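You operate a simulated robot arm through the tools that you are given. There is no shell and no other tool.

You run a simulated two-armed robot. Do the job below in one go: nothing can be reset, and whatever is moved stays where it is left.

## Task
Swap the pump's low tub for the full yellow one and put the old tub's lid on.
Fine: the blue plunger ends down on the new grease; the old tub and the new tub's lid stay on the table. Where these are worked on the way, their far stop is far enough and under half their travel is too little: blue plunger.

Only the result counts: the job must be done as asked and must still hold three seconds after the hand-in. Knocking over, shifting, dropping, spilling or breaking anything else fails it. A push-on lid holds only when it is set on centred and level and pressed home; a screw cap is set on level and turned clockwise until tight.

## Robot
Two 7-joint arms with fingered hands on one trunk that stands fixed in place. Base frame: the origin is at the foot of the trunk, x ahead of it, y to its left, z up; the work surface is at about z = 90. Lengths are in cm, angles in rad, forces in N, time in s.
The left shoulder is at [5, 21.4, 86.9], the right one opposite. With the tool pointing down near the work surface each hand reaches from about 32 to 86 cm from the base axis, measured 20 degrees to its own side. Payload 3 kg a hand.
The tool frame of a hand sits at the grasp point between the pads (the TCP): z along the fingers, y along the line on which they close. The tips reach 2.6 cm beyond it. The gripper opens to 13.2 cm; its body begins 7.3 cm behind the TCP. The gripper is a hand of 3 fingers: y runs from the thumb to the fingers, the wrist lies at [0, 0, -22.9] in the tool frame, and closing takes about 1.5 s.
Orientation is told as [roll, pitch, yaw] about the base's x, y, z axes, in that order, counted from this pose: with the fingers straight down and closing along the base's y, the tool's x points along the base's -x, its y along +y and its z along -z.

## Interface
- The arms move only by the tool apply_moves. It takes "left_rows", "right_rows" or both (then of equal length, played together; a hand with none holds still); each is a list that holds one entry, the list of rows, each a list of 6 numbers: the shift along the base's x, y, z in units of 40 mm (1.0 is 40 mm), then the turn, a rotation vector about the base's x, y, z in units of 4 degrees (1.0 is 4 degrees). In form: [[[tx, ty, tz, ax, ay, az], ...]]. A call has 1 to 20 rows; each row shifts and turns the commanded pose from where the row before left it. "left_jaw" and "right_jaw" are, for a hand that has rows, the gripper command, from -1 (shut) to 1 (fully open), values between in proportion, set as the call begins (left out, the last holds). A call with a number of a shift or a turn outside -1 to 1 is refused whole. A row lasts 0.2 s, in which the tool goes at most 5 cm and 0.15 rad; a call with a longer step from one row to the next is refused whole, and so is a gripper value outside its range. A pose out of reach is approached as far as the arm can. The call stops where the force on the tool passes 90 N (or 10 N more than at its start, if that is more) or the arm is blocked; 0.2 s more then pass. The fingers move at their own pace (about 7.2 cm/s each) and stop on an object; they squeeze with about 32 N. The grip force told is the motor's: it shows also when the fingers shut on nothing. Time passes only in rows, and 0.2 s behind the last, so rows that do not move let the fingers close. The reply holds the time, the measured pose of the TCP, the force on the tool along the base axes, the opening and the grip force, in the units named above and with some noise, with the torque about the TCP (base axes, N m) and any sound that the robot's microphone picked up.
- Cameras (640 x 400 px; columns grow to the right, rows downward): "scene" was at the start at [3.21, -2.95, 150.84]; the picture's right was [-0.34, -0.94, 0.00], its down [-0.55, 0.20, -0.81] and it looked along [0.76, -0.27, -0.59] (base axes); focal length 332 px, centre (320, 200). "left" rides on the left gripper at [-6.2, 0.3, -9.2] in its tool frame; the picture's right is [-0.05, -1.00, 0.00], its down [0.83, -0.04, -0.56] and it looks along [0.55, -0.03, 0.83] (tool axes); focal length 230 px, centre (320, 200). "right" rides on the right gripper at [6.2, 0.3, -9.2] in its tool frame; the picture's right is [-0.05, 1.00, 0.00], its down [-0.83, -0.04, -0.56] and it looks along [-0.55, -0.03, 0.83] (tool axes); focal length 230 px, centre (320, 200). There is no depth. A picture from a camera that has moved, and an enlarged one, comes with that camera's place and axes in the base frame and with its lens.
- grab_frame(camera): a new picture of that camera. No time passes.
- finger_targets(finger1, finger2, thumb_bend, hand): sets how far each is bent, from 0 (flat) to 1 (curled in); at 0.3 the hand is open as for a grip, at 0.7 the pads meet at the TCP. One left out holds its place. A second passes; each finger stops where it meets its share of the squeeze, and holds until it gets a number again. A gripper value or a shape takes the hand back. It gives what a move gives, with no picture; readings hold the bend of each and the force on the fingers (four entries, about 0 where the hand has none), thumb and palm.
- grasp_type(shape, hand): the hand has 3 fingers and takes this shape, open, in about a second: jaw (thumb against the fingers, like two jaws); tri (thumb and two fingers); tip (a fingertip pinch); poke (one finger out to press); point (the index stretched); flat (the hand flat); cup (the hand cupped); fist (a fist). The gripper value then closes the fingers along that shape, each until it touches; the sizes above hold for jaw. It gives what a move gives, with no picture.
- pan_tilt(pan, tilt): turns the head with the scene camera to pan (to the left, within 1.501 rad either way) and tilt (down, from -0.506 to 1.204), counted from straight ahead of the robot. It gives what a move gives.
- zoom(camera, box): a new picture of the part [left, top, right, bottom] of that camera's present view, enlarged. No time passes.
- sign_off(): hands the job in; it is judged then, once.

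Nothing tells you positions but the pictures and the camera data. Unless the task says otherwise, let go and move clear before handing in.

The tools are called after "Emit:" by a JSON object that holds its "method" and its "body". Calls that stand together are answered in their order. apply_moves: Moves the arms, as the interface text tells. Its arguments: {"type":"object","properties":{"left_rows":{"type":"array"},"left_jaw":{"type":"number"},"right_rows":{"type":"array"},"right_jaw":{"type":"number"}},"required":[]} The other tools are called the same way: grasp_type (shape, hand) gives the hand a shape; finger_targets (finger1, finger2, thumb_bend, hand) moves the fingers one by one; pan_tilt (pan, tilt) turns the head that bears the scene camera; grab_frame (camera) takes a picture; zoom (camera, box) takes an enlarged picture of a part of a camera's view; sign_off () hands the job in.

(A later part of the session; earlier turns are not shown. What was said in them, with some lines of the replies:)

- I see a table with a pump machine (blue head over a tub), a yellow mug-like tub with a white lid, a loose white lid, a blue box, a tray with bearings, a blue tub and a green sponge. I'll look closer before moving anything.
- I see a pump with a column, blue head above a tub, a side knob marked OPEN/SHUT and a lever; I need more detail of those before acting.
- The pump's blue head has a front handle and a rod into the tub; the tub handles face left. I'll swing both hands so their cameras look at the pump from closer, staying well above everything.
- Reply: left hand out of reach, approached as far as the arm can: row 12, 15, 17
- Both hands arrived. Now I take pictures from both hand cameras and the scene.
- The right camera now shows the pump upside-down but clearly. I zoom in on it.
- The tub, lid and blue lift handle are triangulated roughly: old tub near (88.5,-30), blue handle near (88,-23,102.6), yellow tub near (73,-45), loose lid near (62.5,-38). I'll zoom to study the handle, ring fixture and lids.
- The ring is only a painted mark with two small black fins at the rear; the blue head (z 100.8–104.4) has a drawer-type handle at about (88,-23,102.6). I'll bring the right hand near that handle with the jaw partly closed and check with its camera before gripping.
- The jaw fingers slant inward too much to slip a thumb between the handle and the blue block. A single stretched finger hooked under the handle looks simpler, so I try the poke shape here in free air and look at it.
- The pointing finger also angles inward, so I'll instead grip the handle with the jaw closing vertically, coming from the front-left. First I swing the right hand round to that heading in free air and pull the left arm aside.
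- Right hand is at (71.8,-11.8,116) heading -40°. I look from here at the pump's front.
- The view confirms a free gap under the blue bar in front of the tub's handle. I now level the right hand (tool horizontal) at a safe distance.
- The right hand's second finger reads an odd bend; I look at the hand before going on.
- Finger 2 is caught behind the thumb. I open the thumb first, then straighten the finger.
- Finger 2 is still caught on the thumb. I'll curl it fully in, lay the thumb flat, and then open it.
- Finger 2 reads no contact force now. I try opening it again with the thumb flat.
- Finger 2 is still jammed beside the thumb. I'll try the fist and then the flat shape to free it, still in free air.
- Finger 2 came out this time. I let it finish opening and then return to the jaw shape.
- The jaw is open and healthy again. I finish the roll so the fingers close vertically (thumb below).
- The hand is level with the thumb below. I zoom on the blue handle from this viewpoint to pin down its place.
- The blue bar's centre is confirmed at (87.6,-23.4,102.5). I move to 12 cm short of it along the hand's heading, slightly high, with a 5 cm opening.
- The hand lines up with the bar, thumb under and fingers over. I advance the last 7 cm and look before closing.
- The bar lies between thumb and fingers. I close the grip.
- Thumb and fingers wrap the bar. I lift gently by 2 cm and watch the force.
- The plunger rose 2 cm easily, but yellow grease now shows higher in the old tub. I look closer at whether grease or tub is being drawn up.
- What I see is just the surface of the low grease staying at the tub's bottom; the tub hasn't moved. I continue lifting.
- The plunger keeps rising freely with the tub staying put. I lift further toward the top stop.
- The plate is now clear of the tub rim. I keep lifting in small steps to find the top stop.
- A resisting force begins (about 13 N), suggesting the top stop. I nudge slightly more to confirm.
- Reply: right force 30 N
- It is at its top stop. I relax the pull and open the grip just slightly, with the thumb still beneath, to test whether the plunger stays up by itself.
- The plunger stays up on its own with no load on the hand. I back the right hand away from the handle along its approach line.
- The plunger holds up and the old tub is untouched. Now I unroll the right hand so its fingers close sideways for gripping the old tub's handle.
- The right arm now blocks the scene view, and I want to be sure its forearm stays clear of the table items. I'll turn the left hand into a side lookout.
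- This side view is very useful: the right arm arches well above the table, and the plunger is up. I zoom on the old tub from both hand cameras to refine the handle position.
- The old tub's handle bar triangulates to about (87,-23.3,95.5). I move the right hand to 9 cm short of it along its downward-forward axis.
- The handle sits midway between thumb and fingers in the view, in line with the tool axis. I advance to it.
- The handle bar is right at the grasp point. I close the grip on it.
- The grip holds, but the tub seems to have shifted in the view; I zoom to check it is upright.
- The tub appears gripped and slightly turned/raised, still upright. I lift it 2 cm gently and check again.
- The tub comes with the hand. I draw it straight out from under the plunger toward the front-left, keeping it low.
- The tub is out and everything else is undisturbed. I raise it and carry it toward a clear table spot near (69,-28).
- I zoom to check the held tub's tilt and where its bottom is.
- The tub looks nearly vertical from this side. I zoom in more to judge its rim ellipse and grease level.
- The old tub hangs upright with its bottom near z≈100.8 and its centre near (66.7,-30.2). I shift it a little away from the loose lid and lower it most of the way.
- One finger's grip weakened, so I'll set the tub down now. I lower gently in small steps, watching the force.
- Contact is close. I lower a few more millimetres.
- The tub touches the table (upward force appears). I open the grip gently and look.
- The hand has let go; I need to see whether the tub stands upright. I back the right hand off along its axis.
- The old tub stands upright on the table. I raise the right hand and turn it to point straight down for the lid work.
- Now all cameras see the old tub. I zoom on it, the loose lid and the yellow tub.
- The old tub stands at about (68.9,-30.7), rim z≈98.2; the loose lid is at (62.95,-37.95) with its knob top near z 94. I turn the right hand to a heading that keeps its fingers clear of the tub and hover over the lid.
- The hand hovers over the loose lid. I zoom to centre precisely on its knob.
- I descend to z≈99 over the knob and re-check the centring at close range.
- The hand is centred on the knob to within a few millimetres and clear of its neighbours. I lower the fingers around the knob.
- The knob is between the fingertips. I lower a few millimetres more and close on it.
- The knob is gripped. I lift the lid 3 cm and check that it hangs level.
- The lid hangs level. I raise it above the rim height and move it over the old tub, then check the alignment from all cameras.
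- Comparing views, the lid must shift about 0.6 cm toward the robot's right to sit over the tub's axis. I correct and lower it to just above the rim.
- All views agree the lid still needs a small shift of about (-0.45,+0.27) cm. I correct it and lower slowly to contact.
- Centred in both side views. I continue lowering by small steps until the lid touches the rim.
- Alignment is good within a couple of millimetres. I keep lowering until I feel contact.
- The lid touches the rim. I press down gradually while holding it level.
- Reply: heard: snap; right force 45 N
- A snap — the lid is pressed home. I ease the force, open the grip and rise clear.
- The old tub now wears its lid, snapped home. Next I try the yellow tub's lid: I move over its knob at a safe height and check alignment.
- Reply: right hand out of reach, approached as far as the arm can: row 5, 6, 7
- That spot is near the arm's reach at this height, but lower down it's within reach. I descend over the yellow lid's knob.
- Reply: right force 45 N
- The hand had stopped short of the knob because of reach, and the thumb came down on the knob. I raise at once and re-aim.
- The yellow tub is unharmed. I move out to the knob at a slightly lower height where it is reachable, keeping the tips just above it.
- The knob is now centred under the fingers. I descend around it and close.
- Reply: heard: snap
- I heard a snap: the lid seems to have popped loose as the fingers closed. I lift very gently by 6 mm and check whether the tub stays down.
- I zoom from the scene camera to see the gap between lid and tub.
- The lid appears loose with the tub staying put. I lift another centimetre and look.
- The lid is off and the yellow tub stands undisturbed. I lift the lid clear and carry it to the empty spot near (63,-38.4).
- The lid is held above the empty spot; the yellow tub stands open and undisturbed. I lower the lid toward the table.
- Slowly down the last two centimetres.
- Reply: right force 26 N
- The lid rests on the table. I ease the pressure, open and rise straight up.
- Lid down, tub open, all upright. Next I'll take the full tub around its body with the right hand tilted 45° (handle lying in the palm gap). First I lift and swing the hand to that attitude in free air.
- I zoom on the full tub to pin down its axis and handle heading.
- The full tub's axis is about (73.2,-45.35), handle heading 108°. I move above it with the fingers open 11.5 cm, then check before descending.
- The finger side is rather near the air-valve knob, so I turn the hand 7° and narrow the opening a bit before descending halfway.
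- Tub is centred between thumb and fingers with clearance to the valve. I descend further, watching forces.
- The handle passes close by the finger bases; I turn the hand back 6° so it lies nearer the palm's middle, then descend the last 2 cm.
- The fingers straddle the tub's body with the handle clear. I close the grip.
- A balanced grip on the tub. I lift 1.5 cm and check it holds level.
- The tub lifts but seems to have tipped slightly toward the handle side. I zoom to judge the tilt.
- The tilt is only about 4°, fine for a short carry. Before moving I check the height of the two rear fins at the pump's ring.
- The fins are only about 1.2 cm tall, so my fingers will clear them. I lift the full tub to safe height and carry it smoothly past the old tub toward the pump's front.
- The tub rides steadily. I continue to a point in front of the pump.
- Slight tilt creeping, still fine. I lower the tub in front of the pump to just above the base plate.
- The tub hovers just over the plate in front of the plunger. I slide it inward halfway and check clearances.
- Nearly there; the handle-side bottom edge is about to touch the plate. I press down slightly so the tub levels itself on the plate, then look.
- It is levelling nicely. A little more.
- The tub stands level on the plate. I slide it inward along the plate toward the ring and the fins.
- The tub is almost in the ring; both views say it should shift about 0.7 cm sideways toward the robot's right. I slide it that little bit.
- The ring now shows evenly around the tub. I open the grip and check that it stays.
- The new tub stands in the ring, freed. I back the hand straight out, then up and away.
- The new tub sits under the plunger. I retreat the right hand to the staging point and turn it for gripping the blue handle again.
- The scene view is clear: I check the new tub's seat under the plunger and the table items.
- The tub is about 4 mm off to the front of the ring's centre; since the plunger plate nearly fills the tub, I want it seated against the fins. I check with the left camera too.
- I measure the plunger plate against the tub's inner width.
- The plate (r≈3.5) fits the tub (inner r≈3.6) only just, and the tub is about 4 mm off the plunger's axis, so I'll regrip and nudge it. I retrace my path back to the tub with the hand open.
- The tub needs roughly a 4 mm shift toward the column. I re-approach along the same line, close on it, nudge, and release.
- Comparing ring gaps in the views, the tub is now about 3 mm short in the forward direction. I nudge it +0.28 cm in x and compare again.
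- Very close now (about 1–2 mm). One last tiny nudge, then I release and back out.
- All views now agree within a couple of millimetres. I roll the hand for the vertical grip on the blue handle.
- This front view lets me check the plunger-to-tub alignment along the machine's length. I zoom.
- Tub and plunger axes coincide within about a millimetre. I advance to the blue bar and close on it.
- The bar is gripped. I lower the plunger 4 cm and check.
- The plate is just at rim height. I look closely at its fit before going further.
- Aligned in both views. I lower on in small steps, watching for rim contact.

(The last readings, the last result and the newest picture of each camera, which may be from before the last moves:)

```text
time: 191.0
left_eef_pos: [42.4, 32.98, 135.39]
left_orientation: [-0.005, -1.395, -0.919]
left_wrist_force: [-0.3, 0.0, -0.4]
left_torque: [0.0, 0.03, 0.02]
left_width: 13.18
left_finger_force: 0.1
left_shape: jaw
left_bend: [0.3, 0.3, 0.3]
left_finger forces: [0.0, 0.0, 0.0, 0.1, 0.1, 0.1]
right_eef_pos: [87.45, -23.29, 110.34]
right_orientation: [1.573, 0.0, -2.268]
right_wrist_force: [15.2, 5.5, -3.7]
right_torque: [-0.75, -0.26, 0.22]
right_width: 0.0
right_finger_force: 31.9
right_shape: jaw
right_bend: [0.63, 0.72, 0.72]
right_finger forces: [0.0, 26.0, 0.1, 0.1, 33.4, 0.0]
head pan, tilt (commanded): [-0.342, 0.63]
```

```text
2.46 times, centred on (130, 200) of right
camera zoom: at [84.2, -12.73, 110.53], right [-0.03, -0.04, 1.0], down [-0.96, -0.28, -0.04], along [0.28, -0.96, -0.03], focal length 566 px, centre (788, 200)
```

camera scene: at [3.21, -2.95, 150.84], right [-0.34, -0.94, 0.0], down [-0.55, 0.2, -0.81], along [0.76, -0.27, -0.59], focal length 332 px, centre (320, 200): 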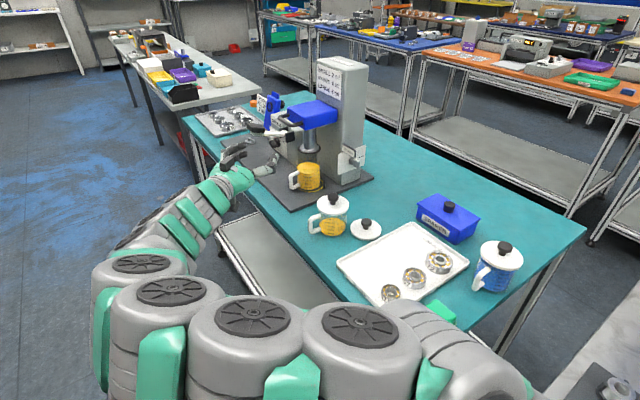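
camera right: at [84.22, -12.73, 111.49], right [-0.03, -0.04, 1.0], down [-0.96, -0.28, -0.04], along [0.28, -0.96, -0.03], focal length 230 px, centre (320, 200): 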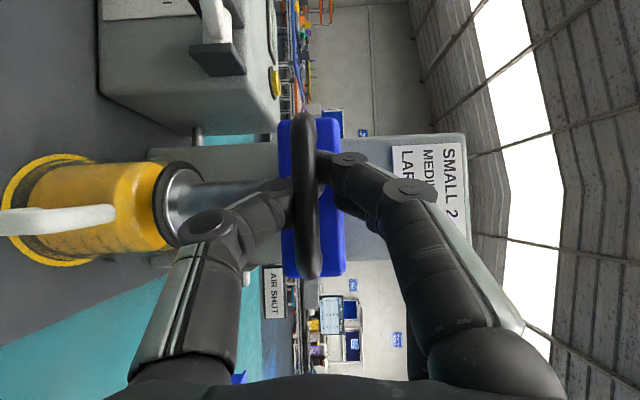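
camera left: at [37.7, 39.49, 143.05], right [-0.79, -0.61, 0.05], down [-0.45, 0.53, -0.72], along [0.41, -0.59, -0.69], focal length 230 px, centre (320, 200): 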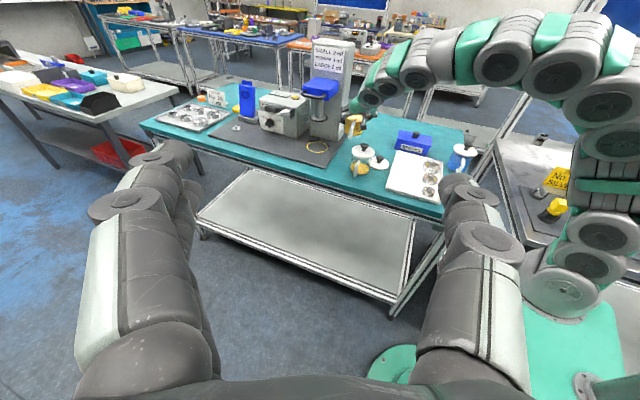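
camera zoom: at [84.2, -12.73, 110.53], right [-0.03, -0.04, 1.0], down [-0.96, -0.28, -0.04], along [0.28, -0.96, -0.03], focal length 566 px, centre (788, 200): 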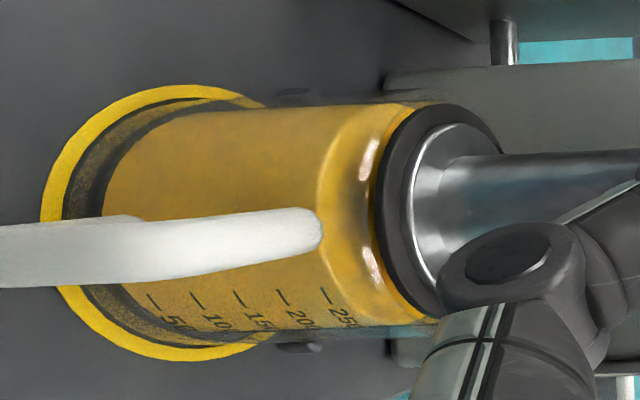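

No resistance: the plate has entered the tub. I continue down toward the grease.

Emit:
{"method": "apply_moves", "body": {"right_rows": [[[0, 0, -0.06, 0, 0, 0], [0, 0, -0.06, 0, 0, 0], [0, 0, -0.06, 0, 0, 0], [0, 0, -0.06, 0, 0, 0], [0, 0, 0, 0, 0, 0]]]}}

Emit:
{"method": "zoom", "body": {"camera": "scene", "box": [290, 145, 334, 185]}}

```text
time: 192.2
left_eef_pos: [42.32, 32.96, 135.4]
left_orientation: [-0.006, -1.395, -0.92]
left_wrist_force: [0.4, -0.6, 0.8]
left_torque: [-0.01, -0.01, -0.01]
left_width: 13.22
left_finger_force: 0.1
left_shape: jaw
left_bend: [0.3, 0.3, 0.3]
left_finger forces: [0.0, 0.0, 0.0, 0.0, 0.1, 0.1]
right_eef_pos: [87.35, -23.23, 109.39]
right_orientation: [1.573, 0.0, -2.268]
right_wrist_force: [9.0, 5.8, -4.9]
right_torque: [-0.82, -0.29, 0.09]
right_width: 0.04
right_finger_force: 31.9
right_shape: jaw
right_bend: [0.63, 0.72, 0.72]
right_finger forces: [0.0, 27.9, 0.0, 0.0, 34.1, 0.0]
head pan, tilt (commanded): [-0.342, 0.63]
```

```text
10.00 times, centred on (312, 165) of scene
camera zoom: at [3.23, -2.94, 150.84], right [-0.34, -0.94, 0.0], down [-0.55, 0.2, -0.81], along [0.76, -0.27, -0.59], focal length 3325 px, centre (400, 550)
```

zoom: 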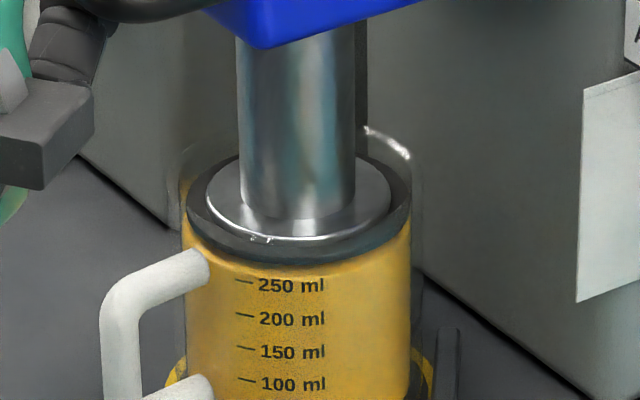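

The plate is inside the tub, close to the grease. I lower in very small steps to feel the surface.

Emit:
{"method": "apply_moves", "body": {"right_rows": [[[0, 0, -0.04, 0, 0, 0], [0, 0, -0.04, 0, 0, 0], [0, 0, -0.04, 0, 0, 0], [0, 0, 0, 0, 0, 0]]]}}

Emit:
{"method": "zoom", "body": {"camera": "scene", "box": [290, 145, 334, 185]}}

```text
time: 193.2
left_eef_pos: [42.24, 32.92, 135.44]
left_orientation: [-0.005, -1.394, -0.922]
left_wrist_force: [-1.2, -0.6, 0.2]
left_torque: [0.01, 0.0, 0.01]
left_width: 13.23
left_finger_force: 0.0
left_shape: jaw
left_bend: [0.3, 0.3, 0.3]
left_finger forces: [0.0, 0.1, 0.0, 0.1, 0.0, 0.0]
right_eef_pos: [87.31, -23.21, 108.97]
right_orientation: [1.576, 0.001, -2.269]
right_wrist_force: [5.2, 7.4, 13.2]
right_torque: [-0.98, -0.45, -0.04]
right_width: 0.01
right_finger_force: 32.0
right_shape: jaw
right_bend: [0.63, 0.72, 0.73]
right_finger forces: [0.0, 34.1, 0.0, 0.0, 27.3, 0.0]
head pan, tilt (commanded): [-0.342, 0.63]
```

```text
10.00 times, centred on (312, 165) of scene
camera zoom: at [3.2, -2.93, 150.84], right [-0.34, -0.94, 0.0], down [-0.55, 0.2, -0.81], along [0.76, -0.27, -0.59], focal length 3325 px, centre (400, 550)
```

zoom: 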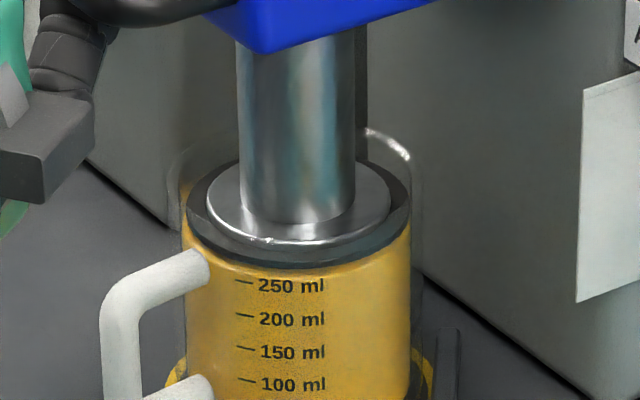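

Resistance appears (about 13 N): the plate meets the grease. I press a little further to confirm the stop.

Emit:
{"method": "apply_moves", "body": {"right_rows": [[[0, 0, -0.03, 0, 0, 0], [0, 0, -0.03, 0, 0, 0], [0, 0, 0, 0, 0, 0]]]}}

Emit:
{"method": "zoom", "body": {"camera": "scene", "box": [290, 145, 334, 185]}}

Emit:
{"method": "zoom", "body": {"camera": "right", "box": [0, 120, 280, 290]}}

```text
time: 194.0
left_eef_pos: [42.27, 32.98, 135.44]
left_orientation: [-0.004, -1.394, -0.92]
left_wrist_force: [0.0, 0.0, 0.6]
left_torque: [0.01, 0.01, 0.02]
left_width: 13.2
left_finger_force: 0.0
left_shape: jaw
left_bend: [0.3, 0.3, 0.3]
left_finger forces: [0.1, 0.1, 0.1, 0.1, 0.0, 0.0]
right_eef_pos: [87.37, -23.2, 108.88]
right_orientation: [1.573, -0.001, -2.27]
right_wrist_force: [5.6, 7.6, 21.6]
right_torque: [-1.1, -0.56, -0.08]
right_width: 0.0
right_finger_force: 31.7
right_shape: jaw
right_bend: [0.63, 0.72, 0.73]
right_finger forces: [0.0, 38.2, 0.1, 0.0, 25.7, 0.0]
head pan, tilt (commanded): [-0.342, 0.63]
```

```text
10.00 times, centred on (312, 165) of scene
camera zoom: at [3.18, -2.93, 150.84], right [-0.34, -0.94, 0.0], down [-0.55, 0.2, -0.81], along [0.76, -0.27, -0.59], focal length 3325 px, centre (400, 550)
```

zoom: 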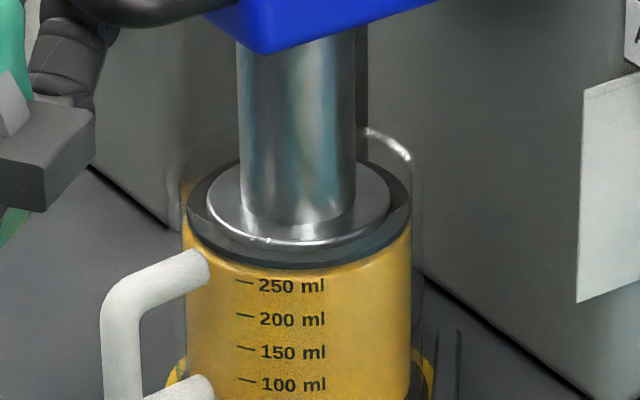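

```text
2.29 times, centred on (140, 205) of right
camera zoom: at [84.19, -12.72, 108.93], right [-0.04, -0.04, 1.0], down [-0.96, -0.28, -0.05], along [0.28, -0.96, -0.03], focal length 526 px, centre (731, 189)
```

zoom: 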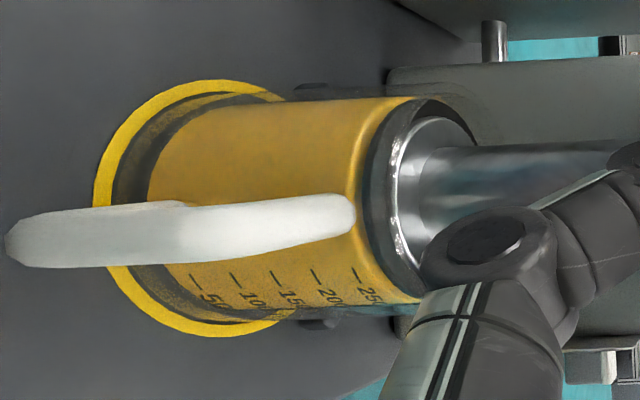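

A firm stop: the plunger rests on the new grease. I ease the pressure a touch and open the grip.

Emit:
{"method": "apply_moves", "body": {"right_rows": [[[0, 0, 0.03, 0, 0, 0], [0, 0, 0, 0, 0, 0]]]}}

Emit:
{"method": "apply_moves", "body": {"right_rows": [[[0, 0, 0, 0, 0, 0], [0, 0, 0, 0, 0, 0], [0, 0, 0, 0, 0, 0], [0, 0, 0, 0, 0, 0]]], "right_jaw": -0.3}}

Emit:
{"method": "grab_frame", "body": {"camera": "right"}}

Emit:
{"method": "zoom", "body": {"camera": "scene", "box": [290, 145, 334, 185]}}

```text
time: 194.6
left_eef_pos: [42.33, 32.97, 135.34]
left_orientation: [-0.006, -1.394, -0.923]
left_wrist_force: [0.5, 0.0, -0.3]
left_torque: [0.0, -0.02, 0.02]
left_width: 13.18
left_finger_force: 0.0
left_shape: jaw
left_bend: [0.3, 0.3, 0.3]
left_finger forces: [0.1, 0.1, 0.1, 0.0, 0.0, 0.0]
right_eef_pos: [87.16, -23.39, 108.89]
right_orientation: [1.574, -0.001, -2.269]
right_wrist_force: [6.1, 7.4, 17.0]
right_torque: [-1.06, -0.51, -0.06]
right_width: 0.0
right_finger_force: 31.9
right_shape: jaw
right_bend: [0.63, 0.72, 0.73]
right_finger forces: [0.0, 37.2, 0.0, 0.1, 28.3, 0.0]
head pan, tilt (commanded): [-0.342, 0.63]
```

```text
time: 195.6
left_eef_pos: [42.33, 32.91, 135.44]
left_orientation: [-0.006, -1.394, -0.921]
left_wrist_force: [0.0, 0.0, 0.2]
left_torque: [0.02, 0.03, -0.02]
left_width: 13.2
left_finger_force: 0.1
left_shape: jaw
left_bend: [0.3, 0.3, 0.3]
left_finger forces: [0.0, 0.0, 0.1, 0.1, 0.0, 0.0]
right_eef_pos: [87.33, -23.32, 108.76]
right_orientation: [1.572, 0.001, -2.267]
right_wrist_force: [0.3, 0.2, 0.3]
right_torque: [0.01, -0.01, -0.05]
right_width: 4.58
right_finger_force: 0.0
right_shape: jaw
right_bend: [0.73, 0.74, 0.7]
right_finger forces: [0.0, 0.0, 0.0, 0.0, 0.0, 0.0]
head pan, tilt (commanded): [-0.342, 0.63]
```

```text
taken
camera right: at [84.21, -12.78, 108.96], right [-0.03, -0.04, 1.0], down [-0.96, -0.28, -0.04], along [0.28, -0.96, -0.03], focal length 230 px, centre (320, 200)
```

right: 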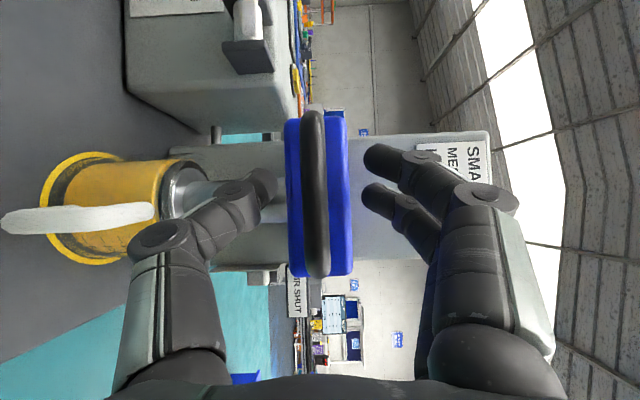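

```text
10.00 times, centred on (312, 165) of scene
camera zoom: at [3.21, -2.95, 150.84], right [-0.34, -0.94, 0.0], down [-0.55, 0.2, -0.81], along [0.76, -0.27, -0.59], focal length 3325 px, centre (400, 550)
```

zoom: 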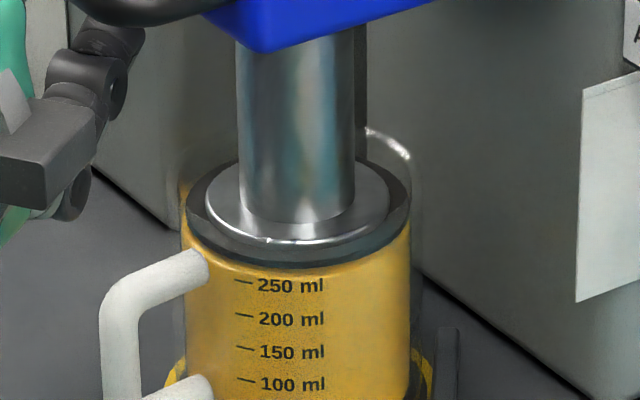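

The plunger stays down on the grease, hand free. I back out along the approach line.

Emit:
{"method": "apply_moves", "body": {"right_rows": [[[-0.15, 0.126, 0, 0, 0, 0], [-0.28, 0.235, 0, 0, 0, 0], [-0.32, 0.268, 0, 0, 0, 0], [-0.32, 0.268, 0, 0, 0, 0], [-0.32, 0.268, 0, 0, 0, 0], [-0.32, 0.268, 0, 0, 0, 0], [-0.32, 0.268, 0.1, 0, 0, 0], [-0.32, 0.268, 0.2, 0, 0, 0], [-0.32, 0.2, 0.3, 0, 0, 0], [-0.32, 0.2, 0.3, 0, 0, 0], [-0.32, 0.2, 0.3, 0, 0, 0], [0, 0, 0, 0, 0, 0]]]}}

Emit:
{"method": "grab_frame", "body": {"camera": "scene"}}

Emit:
{"method": "zoom", "body": {"camera": "scene", "box": [240, 90, 400, 250]}}

Emit:
{"method": "zoom", "body": {"camera": "left", "box": [230, 70, 430, 190]}}

Emit:
{"method": "grab_frame", "body": {"camera": "right"}}

```text
time: 198.2
left_eef_pos: [42.22, 33.03, 135.38]
left_orientation: [-0.005, -1.394, -0.92]
left_wrist_force: [0.3, -0.1, 0.3]
left_torque: [0.0, 0.0, -0.02]
left_width: 13.18
left_finger_force: 0.0
left_shape: jaw
left_bend: [0.3, 0.3, 0.3]
left_finger forces: [0.1, 0.1, 0.0, 0.0, 0.0, 0.0]
right_eef_pos: [74.06, -12.99, 113.67]
right_orientation: [1.573, 0.0, -2.27]
right_wrist_force: [0.6, 0.3, 0.0]
right_torque: [0.02, -0.02, -0.03]
right_width: 4.6
right_finger_force: 0.1
right_shape: jaw
right_bend: [0.73, 0.74, 0.7]
right_finger forces: [0.0, 0.1, 0.0, 0.1, 0.1, 0.1]
head pan, tilt (commanded): [-0.342, 0.63]
```

```text
taken
camera scene: at [3.21, -2.95, 150.84], right [-0.34, -0.94, 0.0], down [-0.55, 0.2, -0.81], along [0.76, -0.27, -0.59], focal length 332 px, centre (320, 200)
```

scene: 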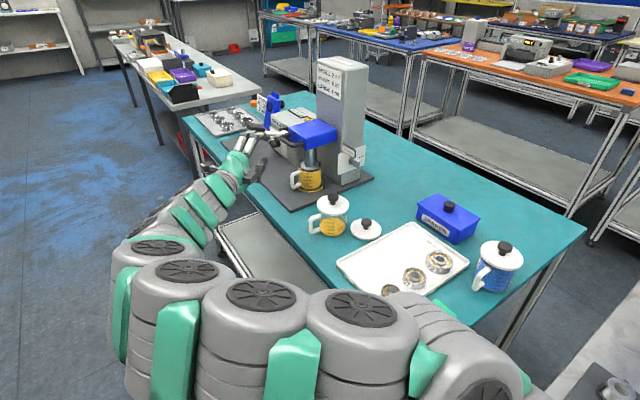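

```text
2.50 times, centred on (320, 170) of scene
camera zoom: at [3.21, -2.95, 150.84], right [-0.34, -0.94, 0.0], down [-0.55, 0.2, -0.81], along [0.76, -0.27, -0.59], focal length 831 px, centre (320, 275)
```

zoom: 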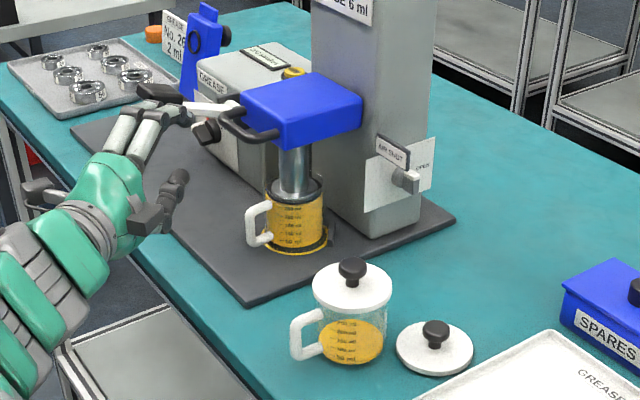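

```text
3.20 times, centred on (330, 130) of left
camera zoom: at [37.69, 39.49, 143.05], right [-0.79, -0.61, 0.05], down [-0.45, 0.53, -0.72], along [0.41, -0.59, -0.69], focal length 736 px, centre (288, 424)
```

zoom: 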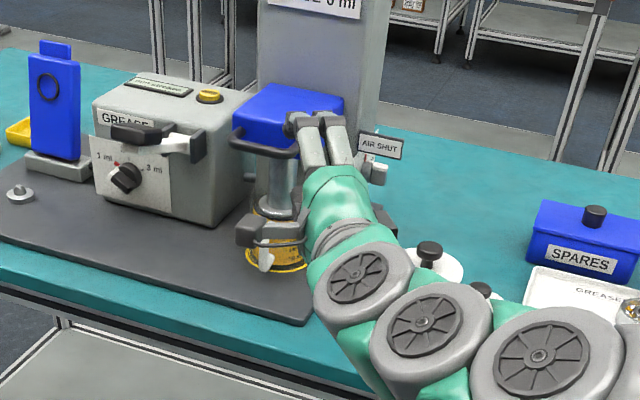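

```text
taken
camera right: at [70.97, -2.43, 113.77], right [-0.04, -0.04, 1.0], down [-0.96, -0.28, -0.04], along [0.28, -0.96, -0.03], focal length 230 px, centre (320, 200)
```

right: 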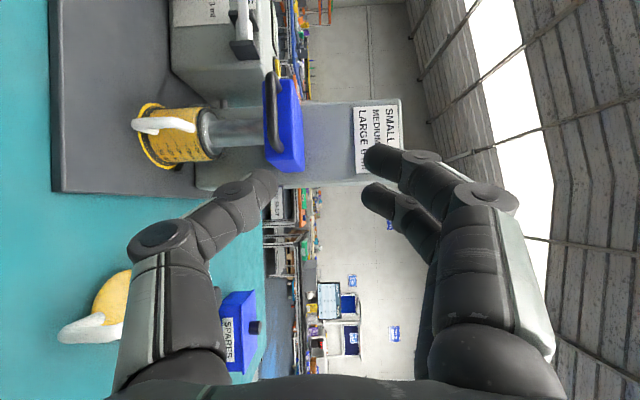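

Everything looks right: new tub in the ring, plunger down on its grease, old tub lidded, spare lid on the table. I move the right hand well clear and take a final look.

Emit:
{"method": "apply_moves", "body": {"right_rows": [[[-0.35, 0.15, 0.15, 0, 0, 0], [-0.4, 0.15, 0.15, 0, 0, 0], [-0.4, 0.15, 0.15, 0, 0, 0], [-0.4, 0.15, 0.15, 0, 0, 0], [-0.4, 0.15, 0.15, 0, 0, 0], [-0.3, 0.1, 0.1, 0, 0, 0], [0, 0, 0, 0, 0, 0], [0, 0, 0, 0, 0, 0]]]}}

Emit:
{"method": "zoom", "body": {"camera": "scene", "box": [290, 140, 340, 200]}}

Emit:
{"method": "zoom", "body": {"camera": "scene", "box": [300, 185, 520, 330]}}

Emit:
{"method": "grab_frame", "body": {"camera": "left"}}

```text
time: 200.0
left_eef_pos: [42.35, 33.02, 135.28]
left_orientation: [-0.005, -1.395, -0.919]
left_wrist_force: [-0.8, -0.5, 0.2]
left_torque: [0.01, -0.04, 0.02]
left_width: 13.18
left_finger_force: 0.0
left_shape: jaw
left_bend: [0.3, 0.3, 0.3]
left_finger forces: [0.0, 0.1, 0.0, 0.0, 0.0, 0.0]
right_eef_pos: [65.07, -9.56, 117.11]
right_orientation: [1.573, -0.001, -2.269]
right_wrist_force: [0.1, -0.7, 0.0]
right_torque: [0.0, -0.01, 0.02]
right_width: 4.55
right_finger_force: 0.0
right_shape: jaw
right_bend: [0.73, 0.74, 0.7]
right_finger forces: [0.0, 0.1, 0.0, 0.0, 0.0, 0.0]
head pan, tilt (commanded): [-0.342, 0.63]
```

```text
6.67 times, centred on (315, 170) of scene
camera zoom: at [3.21, -2.95, 150.84], right [-0.34, -0.94, 0.0], down [-0.55, 0.2, -0.81], along [0.76, -0.27, -0.59], focal length 2216 px, centre (353, 400)
```

zoom: 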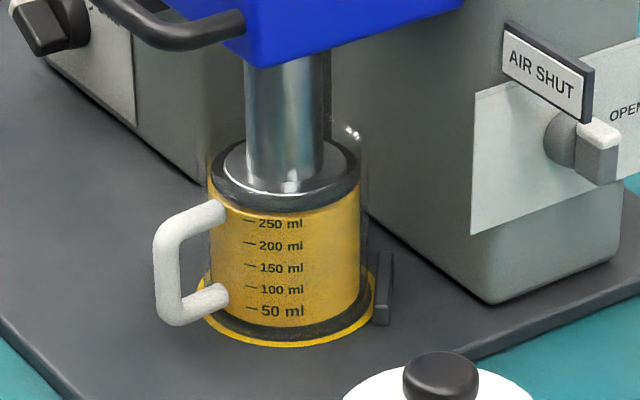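

```text
2.76 times, centred on (410, 258) of scene
camera zoom: at [3.21, -2.95, 150.84], right [-0.34, -0.94, 0.0], down [-0.55, 0.2, -0.81], along [0.76, -0.27, -0.59], focal length 917 px, centre (72, 41)
```

zoom: 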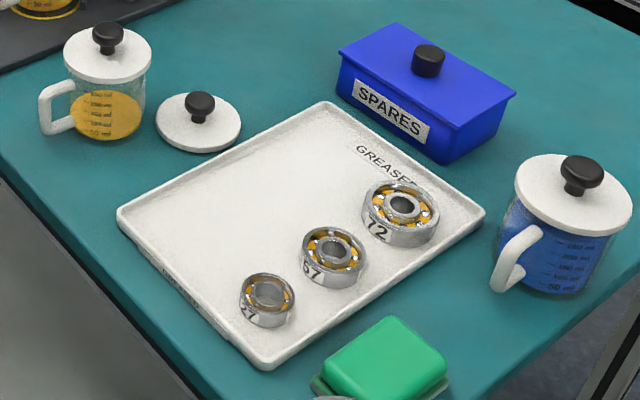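

```text
taken
camera left: at [37.69, 39.49, 143.05], right [-0.79, -0.61, 0.05], down [-0.45, 0.53, -0.72], along [0.41, -0.59, -0.69], focal length 230 px, centre (320, 200)
```

left: 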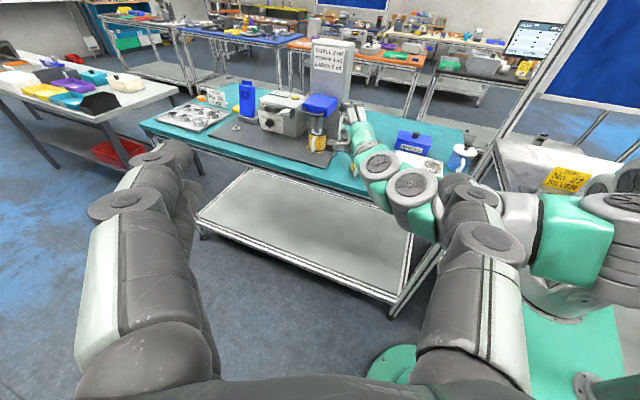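

The final views show the full tub in the pump with the plunger down on its grease. The old tub stands lidded on the table with the new tub's lid beside it, everything else is where it was, and both hands are clear. I hand the job in.

Emit:
{"method": "sign_off", "body": {}}

```text
The job is handed in.
```

The tub swap is done and handed in. I haven't been told the verdict.

- **Pump:** the full yellow tub stands in the ring, centred under the plunger to within about 2 mm. The blue plunger is down on the new grease: I pressed it to a firm stop at about 20 N, and it stayed there when I let go.
- **Old tub:** it stands upright on the table with its own lid on. I pressed the lid down until it snapped.
- **New tub's lid:** it lies flat on the table beside the old tub.
- **Lid removal:** the new tub's lid popped loose as I closed my fingers on its knob. Before that, my thumb had pressed on the knob with about 45 N. The tub did not tip or move.
- **Everything else:** I left the air valve at SHUT, and in the last pictures nothing else had shifted. Both hands are clear.
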